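You operate a simulated robot arm through the tools that you are given. There is no shell and no other tool. Be economical: measure what you need, move in short steps, check, and stop when the job is done.

You run a simulated robot arm. Do the job below in one go: nothing can be reset, and whatever is moved stays where it is left.

JOB
Put the bag marked "M6" from the top of the plywood bench on the flat card there and the bag that says "pins" on the cover panel there.
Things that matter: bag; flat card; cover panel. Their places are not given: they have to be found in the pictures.

It is judged by the outcome, as a careful person would: the job done as asked, and still so three seconds after it is handed in. It fails if anything else is knocked over, pushed out of place, dropped, spilled or broken. A push-on lid holds only when it is set on centred and level and pressed home; a screw cap is set on level and turned clockwise until tight.

ROBOT AND FRAMES
A 6-joint arm with a two-finger parallel gripper, fixed in place. Base frame: the origin is at the foot of the arm, x ahead of it, y to its left, z up; the work surface is at about z = 0. Readings come in m, degrees, newtons and seconds.
With the tool pointing down near the work surface it reaches from about 0.18 to 0.46 m from the base axis. Its first joint turns from -70.0 to 70.0 degrees. Payload 1.9 kg.
Tool frame: the origin (TCP) lies between the finger pads and is the grasp point; the fingertips stand 0.023 m ahead of it; z points along the fingers, y is the line along which they close. Largest opening 0.094 m; finger width 0.038, thickness 0.01; the body of the gripper, 0.054 by 0.096 m, starts 0.039 m behind the TCP.
Orientation is told as [roll, pitch, yaw] about the base's x, y, z axes, in that order, counted from this pose: with the fingers straight down and closing along the base's y, the tool's x points along the base's -x, its y along +y and its z along -z.

CONTROLS
- The arm moves only by the tool nudge_tool. Its argument "targets" is a list of rows, each an object of numbers (a shift or turn left out is 0, a gripper value left out holds the last): "jaw": the gripper command, from -1 (fully open) to 1 (shut), values between in proportion; "dx", "dy", "dz": the shift along the base's x, y, z in m; "wx", "wy", "wz": the turn, a rotation vector about the base's x, y, z in degrees. In form: [{"jaw": .., "dx": .., "dy": .., "dz": .., "wx": .., "wy": .., "wz": ..}, ...]. A call has 1 to 12 rows; each row is the pose to reach, as a shift and turn from the pose commanded when the call began. A row lasts 0.2 s, in which the tool goes at most 0.05 m and 8.6 degrees; a call with a longer step from one row to the next is refused whole, and so is a gripper value outside its range. A pose out of reach is approached as far as the arm can. The call stops where the force on the tool passes 40 N (or 10 N more than at its start, if that is more) or the arm is blocked; 0.2 s more then pass. Each finger travels about 0.108 m/s and halts on what it meets, pressing with about 30 N; the grip force reading is that of the motor and also rises with nothing between the fingers. The clock runs only during rows and for 0.2 s after the last one: add rows that repeat a pose to give the fingers time. The reply holds the time, the measured pose of the TCP, the force on the tool along the base axes, the opening and the grip force, in the units named above and with some noise.
- Cameras (640 x 400 px; columns grow to the right, rows downward): "scene" is fixed at [0.0669, 0.3274, 0.4204]; the picture's right is [-0.61, -0.79, 0.00], its down [-0.48, 0.37, -0.79] and it looks along [0.63, -0.48, -0.61] (base axes); focal length 323 px, centre (320, 200). "wrist" rides on the gripper at [-0.039, 0, -0.044] in the tool frame; the picture's right is [0.00, -1.00, 0.00], its down [0.97, 0.00, -0.24] and it looks along [0.24, 0.00, 0.97] (tool axes); focal length 218 px, centre (320, 200).
- get_image(camera): a new picture of that camera. It takes no simulated time.
- point_at(camera, pixels): for up to 12 pixels [column, row] of the newest picture of that camera ("zoom" is the newest enlarged one), the place [x, y, z] in the base frame of the surface seen there, good to about 0.002 m. It takes no simulated time.
- close_up(camera, box): a new picture of the part [left, top, right, bottom] of that camera's present view, enlarged. It takes no simulated time.
- job_done(): hands the job in; it is judged then, once.

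Go step by step. Measure first, check grasps and placings, and put right what went wrong. The budget is 60 turns and 26 pictures, counting those below and the enlarged ones. Unless the task says otherwise, let go and move clear before handing in, and close with one line.

The tools are called after "Request:" as a command line: name --argument value ..., lists and objects as JSON in quotes. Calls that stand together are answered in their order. nudge_tool: Moves the arm, as the interface text tells. Its arguments: {"type":"object","properties":{"targets":{"type":"array","items":{"type":"object","properties":{"jaw":{"type":"number"},"dx":{"type":"number"},"dy":{"type":"number"},"dz":{"type":"number"},"wx":{"type":"number"},"wy":{"type":"number"},"wz":{"type":"number"}}}}},"required":["targets"]} The other tools are called the same way: get_image (camera) takes a picture; point_at (camera, pixels) gives the place of the surface under pixels of a picture; close_up (camera, box) takes an enlarged picture of a part of a camera's view; job_done () hands the job in.

At the start:

```text
time: 0.0
eef_pos: [0.3454, -0.0031, 0.2051]
orientation: [0.1, -0.1, 0.0]
contact_force: [-0.4, 0.8, -1.3]
gripper_width: 0.0941
grasp_force: 0.1
```

scene: 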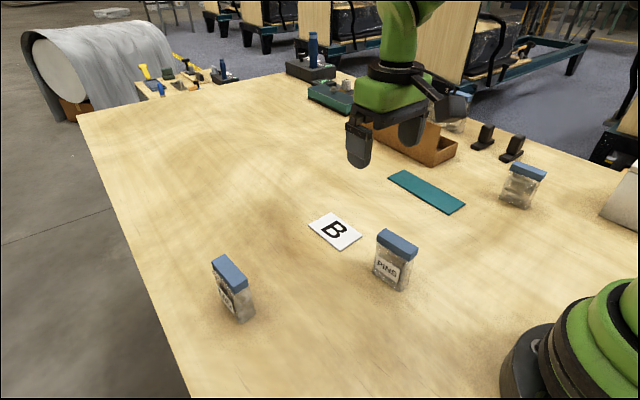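
wrist: 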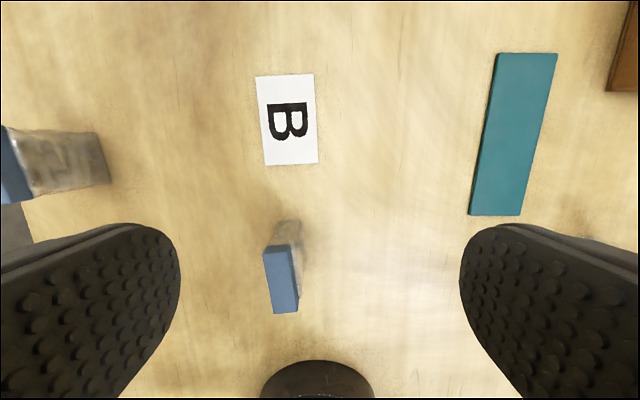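

The scene shows bags near (233,288), (396,260) reading "PINS", (523,186), and something in the box near (455,110). The flat card "B" is at (335,231) and a teal panel at (427,191). I'll enlarge to read the labels.

Request:
close_up --camera "scene" --box '[190, 220, 430, 370]'

Request:
close_up --camera "scene" --box '[380, 80, 620, 230]'

Request:
point_at --camera "scene" --pixels '[[335, 212], [309, 225], [340, 250], [362, 236], [407, 171], [389, 178], [447, 213], [465, 204], [427, 191], [335, 231]]'

```text
2.67 times, centred on (310, 295) of scene
```

zoom: 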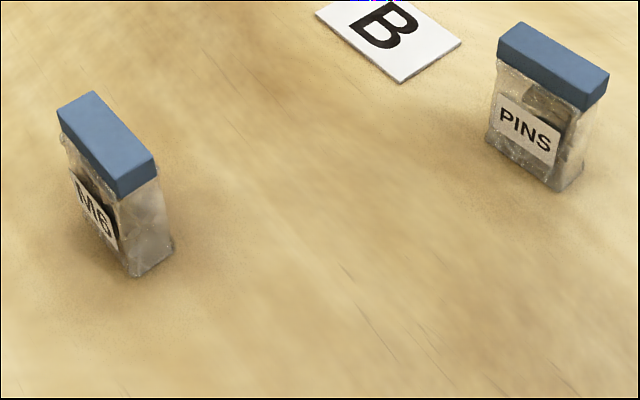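

```text
2.67 times, centred on (500, 155) of scene
```

zoom: 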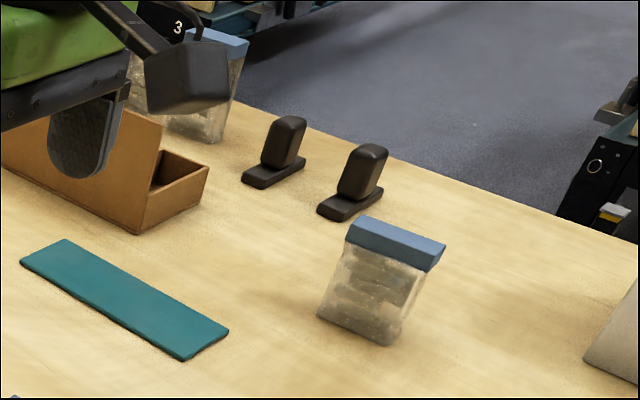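

```text
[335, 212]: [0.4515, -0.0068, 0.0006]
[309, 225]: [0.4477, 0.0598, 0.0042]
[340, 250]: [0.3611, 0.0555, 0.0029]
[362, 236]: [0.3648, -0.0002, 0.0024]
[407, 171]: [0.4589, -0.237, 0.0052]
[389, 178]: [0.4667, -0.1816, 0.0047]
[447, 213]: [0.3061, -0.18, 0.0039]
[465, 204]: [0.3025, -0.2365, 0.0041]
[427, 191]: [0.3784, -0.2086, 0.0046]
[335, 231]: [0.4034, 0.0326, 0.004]
```

The left bag reads "M6", the middle one "PINS"; the teal plate is the cover panel. I'll measure the two bags' cap corners and bodies.

Request:
point_at --camera "scene" --pixels '[[225, 256], [213, 260], [234, 290], [247, 280], [230, 272], [241, 322], [254, 312]]'

Request:
point_at --camera "scene" --pixels '[[386, 230], [378, 236], [408, 252], [417, 247], [397, 241], [373, 274], [399, 289], [408, 281], [390, 272]]'

Request:
close_up --camera "wrist" --box '[0, 100, 400, 350]'

```text
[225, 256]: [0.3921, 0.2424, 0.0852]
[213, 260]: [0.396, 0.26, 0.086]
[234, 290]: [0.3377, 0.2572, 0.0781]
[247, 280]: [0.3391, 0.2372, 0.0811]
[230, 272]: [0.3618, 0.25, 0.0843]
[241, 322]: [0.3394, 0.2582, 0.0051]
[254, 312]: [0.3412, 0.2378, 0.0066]
```

```text
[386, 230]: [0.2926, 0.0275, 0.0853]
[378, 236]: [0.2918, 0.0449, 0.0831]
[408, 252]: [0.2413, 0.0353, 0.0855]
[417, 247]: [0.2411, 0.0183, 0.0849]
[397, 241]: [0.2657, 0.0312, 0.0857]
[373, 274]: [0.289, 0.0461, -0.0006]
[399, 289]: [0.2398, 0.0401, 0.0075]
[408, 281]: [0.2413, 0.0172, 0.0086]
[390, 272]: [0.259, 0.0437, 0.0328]
```

```text
1.60 times, centred on (200, 225) of wrist
```

zoom: 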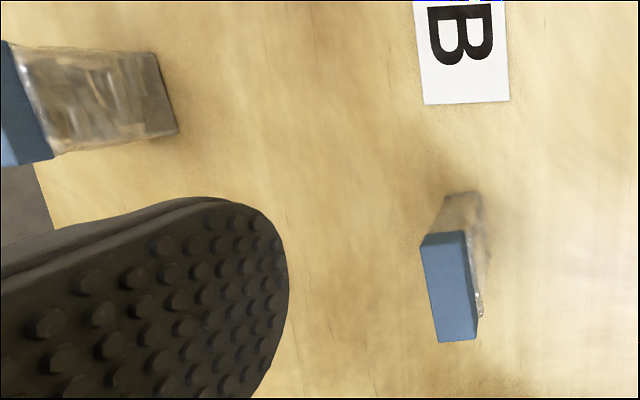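

PINS stands at about (0.267, 0.032), 0.022 thick, 0.085 tall, its long side turned about 10° from x. M6 is at about (0.366, 0.249), turned about 4°. I'll go above PINS and lower, and check what lies around the panel.

Request:
nudge_tool --targets '[{"jaw": -1, "dx": -0.04, "dy": 0.017, "wz": 5}, {"dx": -0.0784, "dy": 0.0345, "wz": 10}, {"dx": -0.0784, "dy": 0.0345, "dz": -0.045, "wz": 10}, {"dx": -0.0784, "dy": 0.0345, "dz": -0.045, "wz": 10}]'

Request:
get_image --camera "wrist"

Request:
get_image --camera "scene"

Request:
point_at --camera "scene" --pixels '[[430, 165], [457, 152], [400, 152], [372, 145], [512, 170], [502, 195], [524, 207]]'

```text
time: 1.0
eef_pos: [0.2669, 0.0302, 0.1589]
orientation: [0.0, -0.2, 9.9]
contact_force: [-0.4, -0.2, -0.4]
gripper_width: 0.0941
grasp_force: 0.1
```

```text
20 pictures are left
```

wrist: 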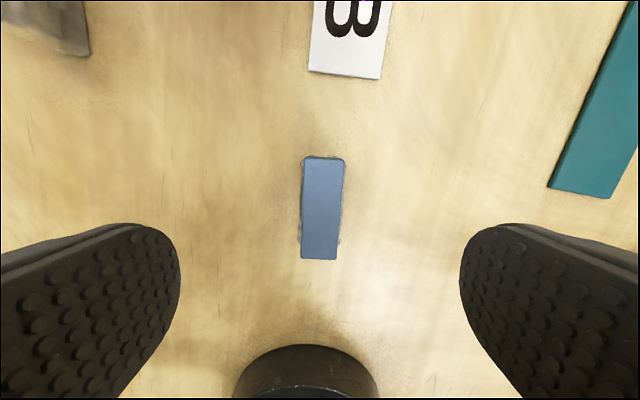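

```text
19 pictures are left
```

scene: 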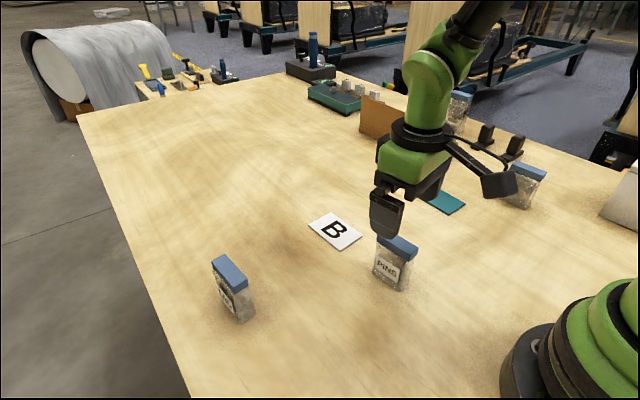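

```text
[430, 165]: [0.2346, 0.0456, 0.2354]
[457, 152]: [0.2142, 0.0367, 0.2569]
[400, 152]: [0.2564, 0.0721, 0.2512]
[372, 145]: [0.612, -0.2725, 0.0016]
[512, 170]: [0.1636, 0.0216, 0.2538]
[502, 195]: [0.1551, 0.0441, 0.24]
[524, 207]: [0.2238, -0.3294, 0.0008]
```

In the wrist view the PINS cap (321,207) is centred between the fingers, leaning about 2°. I'll descend to z≈0.055 and close.

Request:
nudge_tool --targets '[{"jaw": -1, "dz": -0.04, "wz": -2}, {"dz": -0.08, "wz": -2}, {"dz": -0.105, "wz": -2}, {"dz": -0.105, "wz": -2}, {"jaw": 1, "dz": -0.105, "wz": -2}, {"dz": -0.105, "wz": -2}, {"dz": -0.105, "wz": -2}, {"dz": -0.105, "wz": -2}]'

```text
time: 2.8
eef_pos: [0.2662, 0.0304, 0.0552]
orientation: [0.0, 0.1, 7.9]
contact_force: [0.5, 0.4, 0.3]
gripper_width: 0.0296
grasp_force: 30.6
```

The gripper holds something 0.030 wide at 30 N. I'll lift and look.

Request:
nudge_tool --targets '[{"jaw": 1, "dz": 0.02}, {"dz": 0.05}, {"dz": 0.09}, {"dz": 0.12}, {"dz": 0.12}]'

Request:
get_image --camera "scene"

Request:
get_image --camera "wrist"

```text
time: 4.0
eef_pos: [0.2685, 0.0304, 0.1746]
orientation: [-0.1, 0.0, 8.0]
contact_force: [-0.5, 0.1, -2.1]
gripper_width: 0.0296
grasp_force: 29.7
```

```text
18 pictures are left
```

scene: 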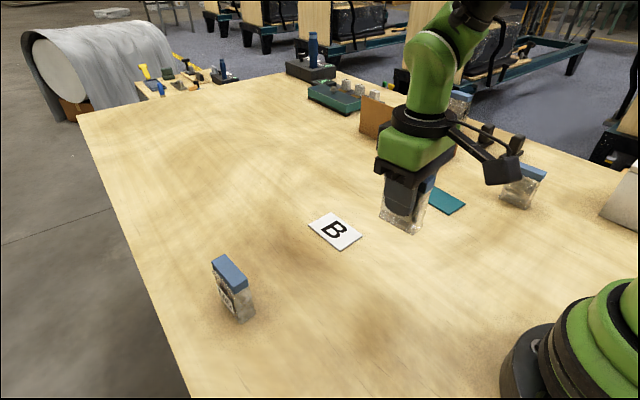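

```text
17 pictures are left
```

wrist: 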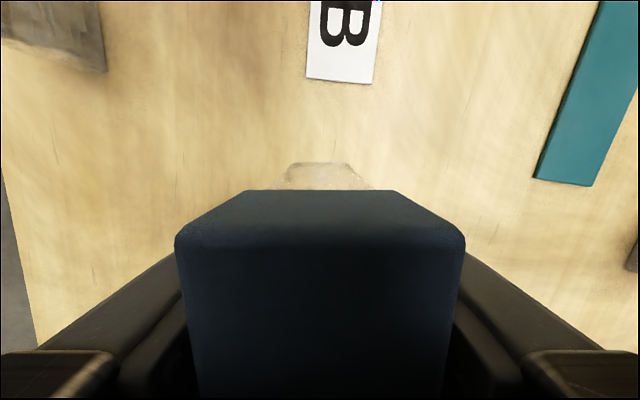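

PINS is held upright and clear. I'll carry it over the panel at (0.370, -0.209), z 0.175, squaring the yaw.

Request:
nudge_tool --targets '[{"jaw": 1, "dx": 0.017, "dy": -0.04, "wz": -1.3}, {"dx": 0.034, "dy": -0.08, "wz": -2.6}, {"dx": 0.051, "dy": -0.12, "wz": -4}, {"dx": 0.068, "dy": -0.16, "wz": -5.3}, {"dx": 0.085, "dy": -0.2, "wz": -6.6}, {"dx": 0.102, "dy": -0.239, "wz": -8}, {"dx": 0.102, "dy": -0.239, "wz": -8}, {"dx": 0.102, "dy": -0.239, "dz": -0.04, "wz": -8}, {"dx": 0.102, "dy": -0.239, "dz": -0.08, "wz": -8}, {"dx": 0.102, "dy": -0.239, "dz": -0.08, "wz": -8}]'

Request:
get_image --camera "scene"

```text
time: 6.2
eef_pos: [0.3691, -0.2072, 0.094]
orientation: [0.0, 0.0, 0.0]
contact_force: [0.4, 0.2, -1.0]
gripper_width: 0.0298
grasp_force: 30.2
```

```text
16 pictures are left
```

scene: 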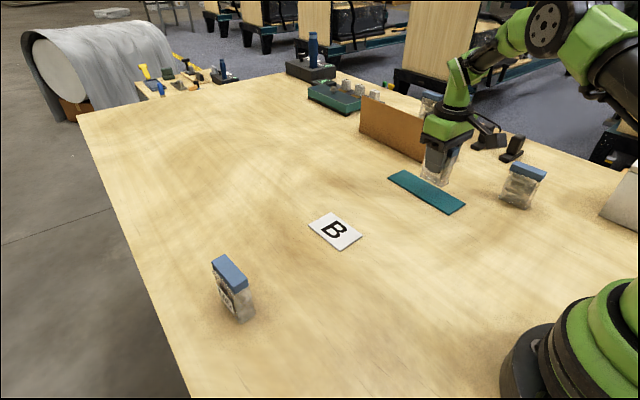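

The bag hangs about 0.035 above the panel, clear of the box. I'll lower it slowly until it touches.

Request:
nudge_tool --targets '[{"jaw": 1, "dz": -0.02, "dy": -0.001}, {"dz": -0.028, "dy": -0.001}, {"dz": -0.032, "dy": -0.001}, {"dz": -0.034, "dy": -0.001}, {"dz": -0.034, "dy": -0.001}]'

Request:
close_up --camera "scene" --box '[360, 90, 560, 230]'

```text
time: 7.4
eef_pos: [0.3696, -0.2097, 0.0613]
orientation: [0.0, 0.0, 0.1]
contact_force: [0.7, 0.4, -1.4]
gripper_width: 0.0297
grasp_force: 30.2
```

```text
2.86 times, centred on (460, 160) of scene
```

zoom: 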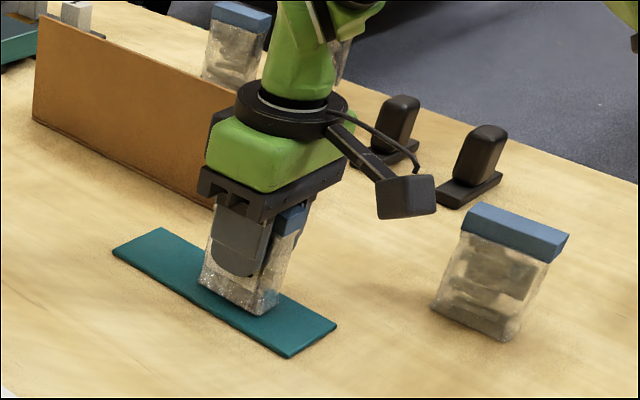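

The bag is just above the panel and well inside its edges. I'll lower a few millimetres to contact.

Request:
nudge_tool --targets '[{"jaw": 1, "dz": -0.001}, {"dz": -0.002}, {"dz": -0.002}]'

```text
time: 8.2
eef_pos: [0.3704, -0.2087, 0.0593]
orientation: [-0.2, -0.3, 0.0]
contact_force: [-3.8, 1.3, 21.7]
gripper_width: 0.0298
grasp_force: 30.0
```

Contact of 22 N: the bag is on the panel. I'll ease up 1 mm, open partway to keep clear of the box, and rise.

Request:
nudge_tool --targets '[{"jaw": 1, "dz": 0.001}, {"jaw": 0.2, "dz": 0.001}, {"jaw": -0.3, "dz": 0.001}, {"jaw": -0.3, "dz": 0.001}, {"dz": 0.03}, {"dz": 0.07}, {"dz": 0.11}, {"dz": 0.14}, {"dz": 0.14}]'

Request:
close_up --camera "scene" --box '[360, 90, 560, 230]'

```text
time: 10.2
eef_pos: [0.3701, -0.2098, 0.1996]
orientation: [-0.1, 0.0, 0.1]
contact_force: [0.1, 0.2, -0.3]
gripper_width: 0.061
grasp_force: 0.1
```

```text
2.86 times, centred on (460, 160) of scene
```

zoom: 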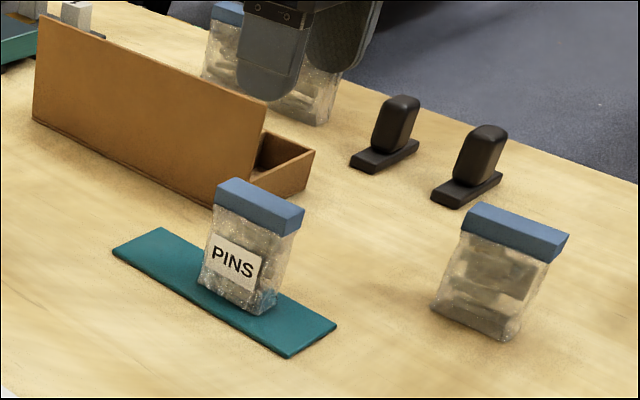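

PINS stands upright on the panel (zoom 250,250). Next I'll travel over the M6 bag at (0.366, 0.249).

Request:
nudge_tool --targets '[{"jaw": -1, "dy": 0.042}, {"dy": 0.084}, {"dy": 0.126}, {"dy": 0.168}, {"dy": 0.21}, {"dy": 0.252}, {"dy": 0.294}, {"dy": 0.336}, {"dy": 0.378, "wz": 2}, {"dx": -0.002, "dy": 0.42, "wz": 4}, {"dx": -0.004, "dy": 0.459, "dz": -0.02, "wz": 4}, {"dx": -0.004, "dy": 0.459, "dz": -0.04, "wz": 4}]'

Request:
get_image --camera "wrist"

```text
time: 12.8
eef_pos: [0.3667, 0.2508, 0.1585]
orientation: [0.0, -0.1, 3.9]
contact_force: [-0.7, 0.9, 0.2]
gripper_width: 0.0937
grasp_force: 0.1
```

```text
13 pictures are left
```

wrist: 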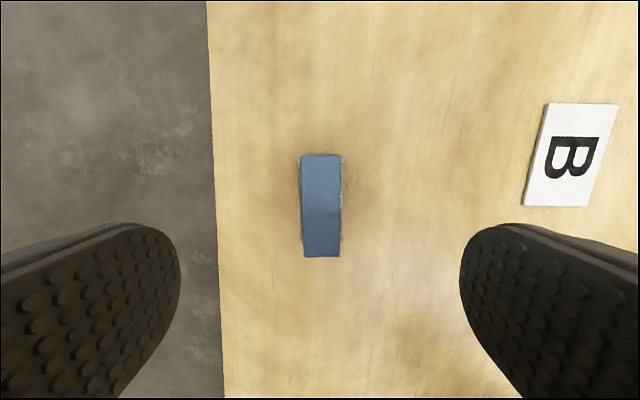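

The M6 cap (321,205) is centred and aligned between the fingers. I'll descend to z≈0.055, close and lift.

Request:
nudge_tool --targets '[{"jaw": -1, "dz": -0.04}, {"dz": -0.08}, {"dz": -0.104}, {"dz": -0.104}, {"jaw": 1, "dz": -0.104}, {"dz": -0.104}, {"dz": -0.104}, {"dz": -0.104}]'

Request:
nudge_tool --targets '[{"jaw": 1, "dz": 0.02}, {"dz": 0.05}, {"dz": 0.09}, {"dz": 0.12}, {"dz": 0.12}]'

Request:
get_image --camera "scene"

```text
time: 14.6
eef_pos: [0.3652, 0.2504, 0.0551]
orientation: [0.0, 0.1, 4.1]
contact_force: [1.2, -0.4, -0.2]
gripper_width: 0.0297
grasp_force: 29.6
```

```text
time: 15.8
eef_pos: [0.3658, 0.2508, 0.1748]
orientation: [0.0, 0.0, 3.9]
contact_force: [-0.4, -0.4, -1.0]
gripper_width: 0.0298
grasp_force: 29.7
```

```text
12 pictures are left
```

scene: 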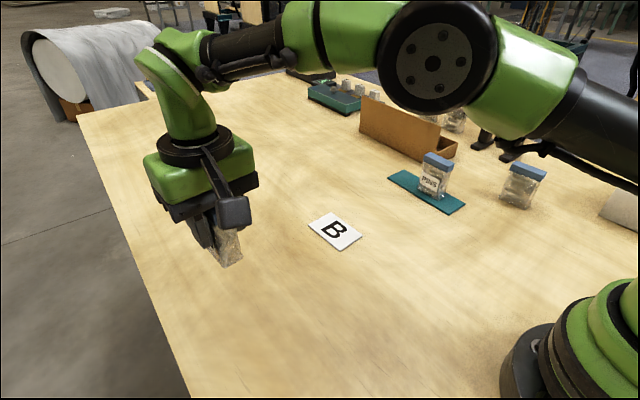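

M6 is held. I'll carry it over the card centre (0.406, 0.028), keeping the 4° yaw, which matches the card.

Request:
nudge_tool --targets '[{"jaw": 1, "dx": 0.008, "dy": -0.045}, {"dx": 0.016, "dy": -0.09}, {"dx": 0.024, "dy": -0.134}, {"dx": 0.032, "dy": -0.178}, {"dx": 0.04, "dy": -0.222}, {"dx": 0.04, "dy": -0.222}, {"dx": 0.04, "dy": -0.222, "dz": -0.04}, {"dx": 0.04, "dy": -0.222, "dz": -0.08}, {"dx": 0.04, "dy": -0.222, "dz": -0.1}, {"dx": 0.04, "dy": -0.222, "dz": -0.109}, {"dx": 0.04, "dy": -0.222, "dz": -0.112}, {"dx": 0.04, "dy": -0.222, "dz": -0.112}]'

Request:
close_up --camera "scene" --box '[240, 130, 440, 270]'

```text
time: 18.4
eef_pos: [0.4062, 0.0268, 0.0619]
orientation: [-0.1, 0.0, 4.0]
contact_force: [0.1, 0.5, -2.2]
gripper_width: 0.0298
grasp_force: 30.1
```

```text
2.86 times, centred on (340, 200) of scene
```

zoom: 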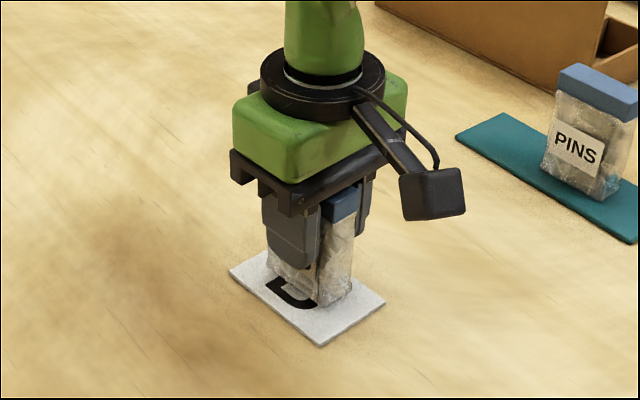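

The bag is just above the card, inside its edges (zoom 300,295). I'll lower the last millimetres gently.

Request:
nudge_tool --targets '[{"jaw": 1, "dz": -0.001}, {"dz": -0.002}, {"dz": -0.002}]'

```text
time: 19.2
eef_pos: [0.4063, 0.0271, 0.06]
orientation: [0.0, 0.0, 4.0]
contact_force: [0.8, 0.2, -1.7]
gripper_width: 0.0295
grasp_force: 30.1
```

No contact yet, so I'll lower a little more.

Request:
nudge_tool --targets '[{"jaw": 1, "dz": -0.001}, {"dz": -0.001}, {"dz": -0.002}, {"dz": -0.002}]'

```text
time: 20.2
eef_pos: [0.405, 0.0262, 0.0571]
orientation: [0.0, -0.1, 4.0]
contact_force: [0.4, -0.1, -0.7]
gripper_width: 0.0297
grasp_force: 29.7
```

Request:
nudge_tool --targets '[{"jaw": 1, "dz": -0.001}, {"dz": -0.001}, {"dz": -0.0015}, {"dz": -0.0015}]'

```text
time: 21.2
eef_pos: [0.4063, 0.0273, 0.0569]
orientation: [0.0, -0.2, 4.0]
contact_force: [-1.2, 0.6, 17.0]
gripper_width: 0.03
grasp_force: 30.1
```

Now there is 17 N of contact, so the bag rests on the card. I'll ease up 1 mm, open and rise.

Request:
nudge_tool --targets '[{"jaw": 1, "dz": 0.0}, {"jaw": 0.2, "dz": 0.0005}, {"jaw": -0.3, "dz": 0.001}, {"jaw": -0.3, "dz": 0.001}, {"dz": 0.03}, {"dz": 0.07}, {"dz": 0.11}, {"dz": 0.15}, {"dz": 0.15}, {"dz": 0.15}]'

Request:
get_image --camera "scene"

Request:
close_up --camera "scene" --box '[280, 130, 480, 270]'

```text
time: 23.4
eef_pos: [0.4069, 0.0289, 0.2076]
orientation: [0.0, 0.0, 4.0]
contact_force: [-1.1, -0.5, -0.4]
gripper_width: 0.0609
grasp_force: 0.0
```

```text
10 pictures are left
```

scene: 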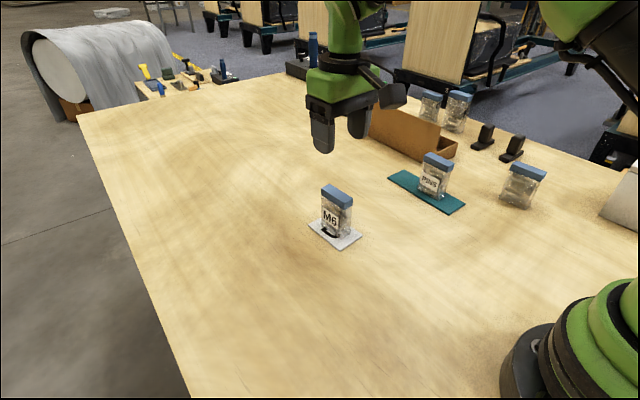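

```text
2.86 times, centred on (380, 200) of scene
```

zoom: 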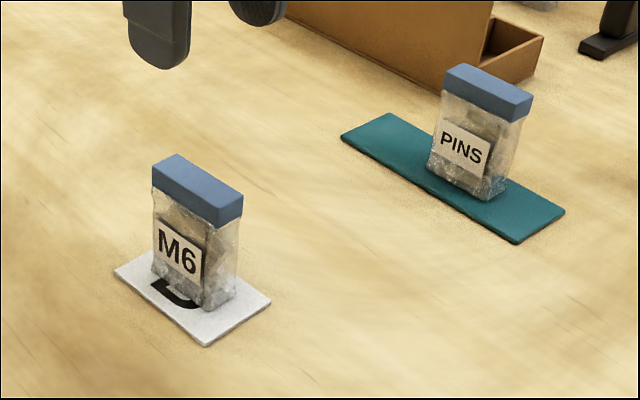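

Both bags stand upright, M6 on the card (zoom 195,230) and PINS on the panel (zoom 478,130), and the gripper is clear. I'll hand the job in.

Request:
job_done

```text
The job is handed in.
```

The M6 bag is standing on the flat card and the PINS bag is standing on the teal cover panel. Nothing else was disturbed, and the job is handed in.
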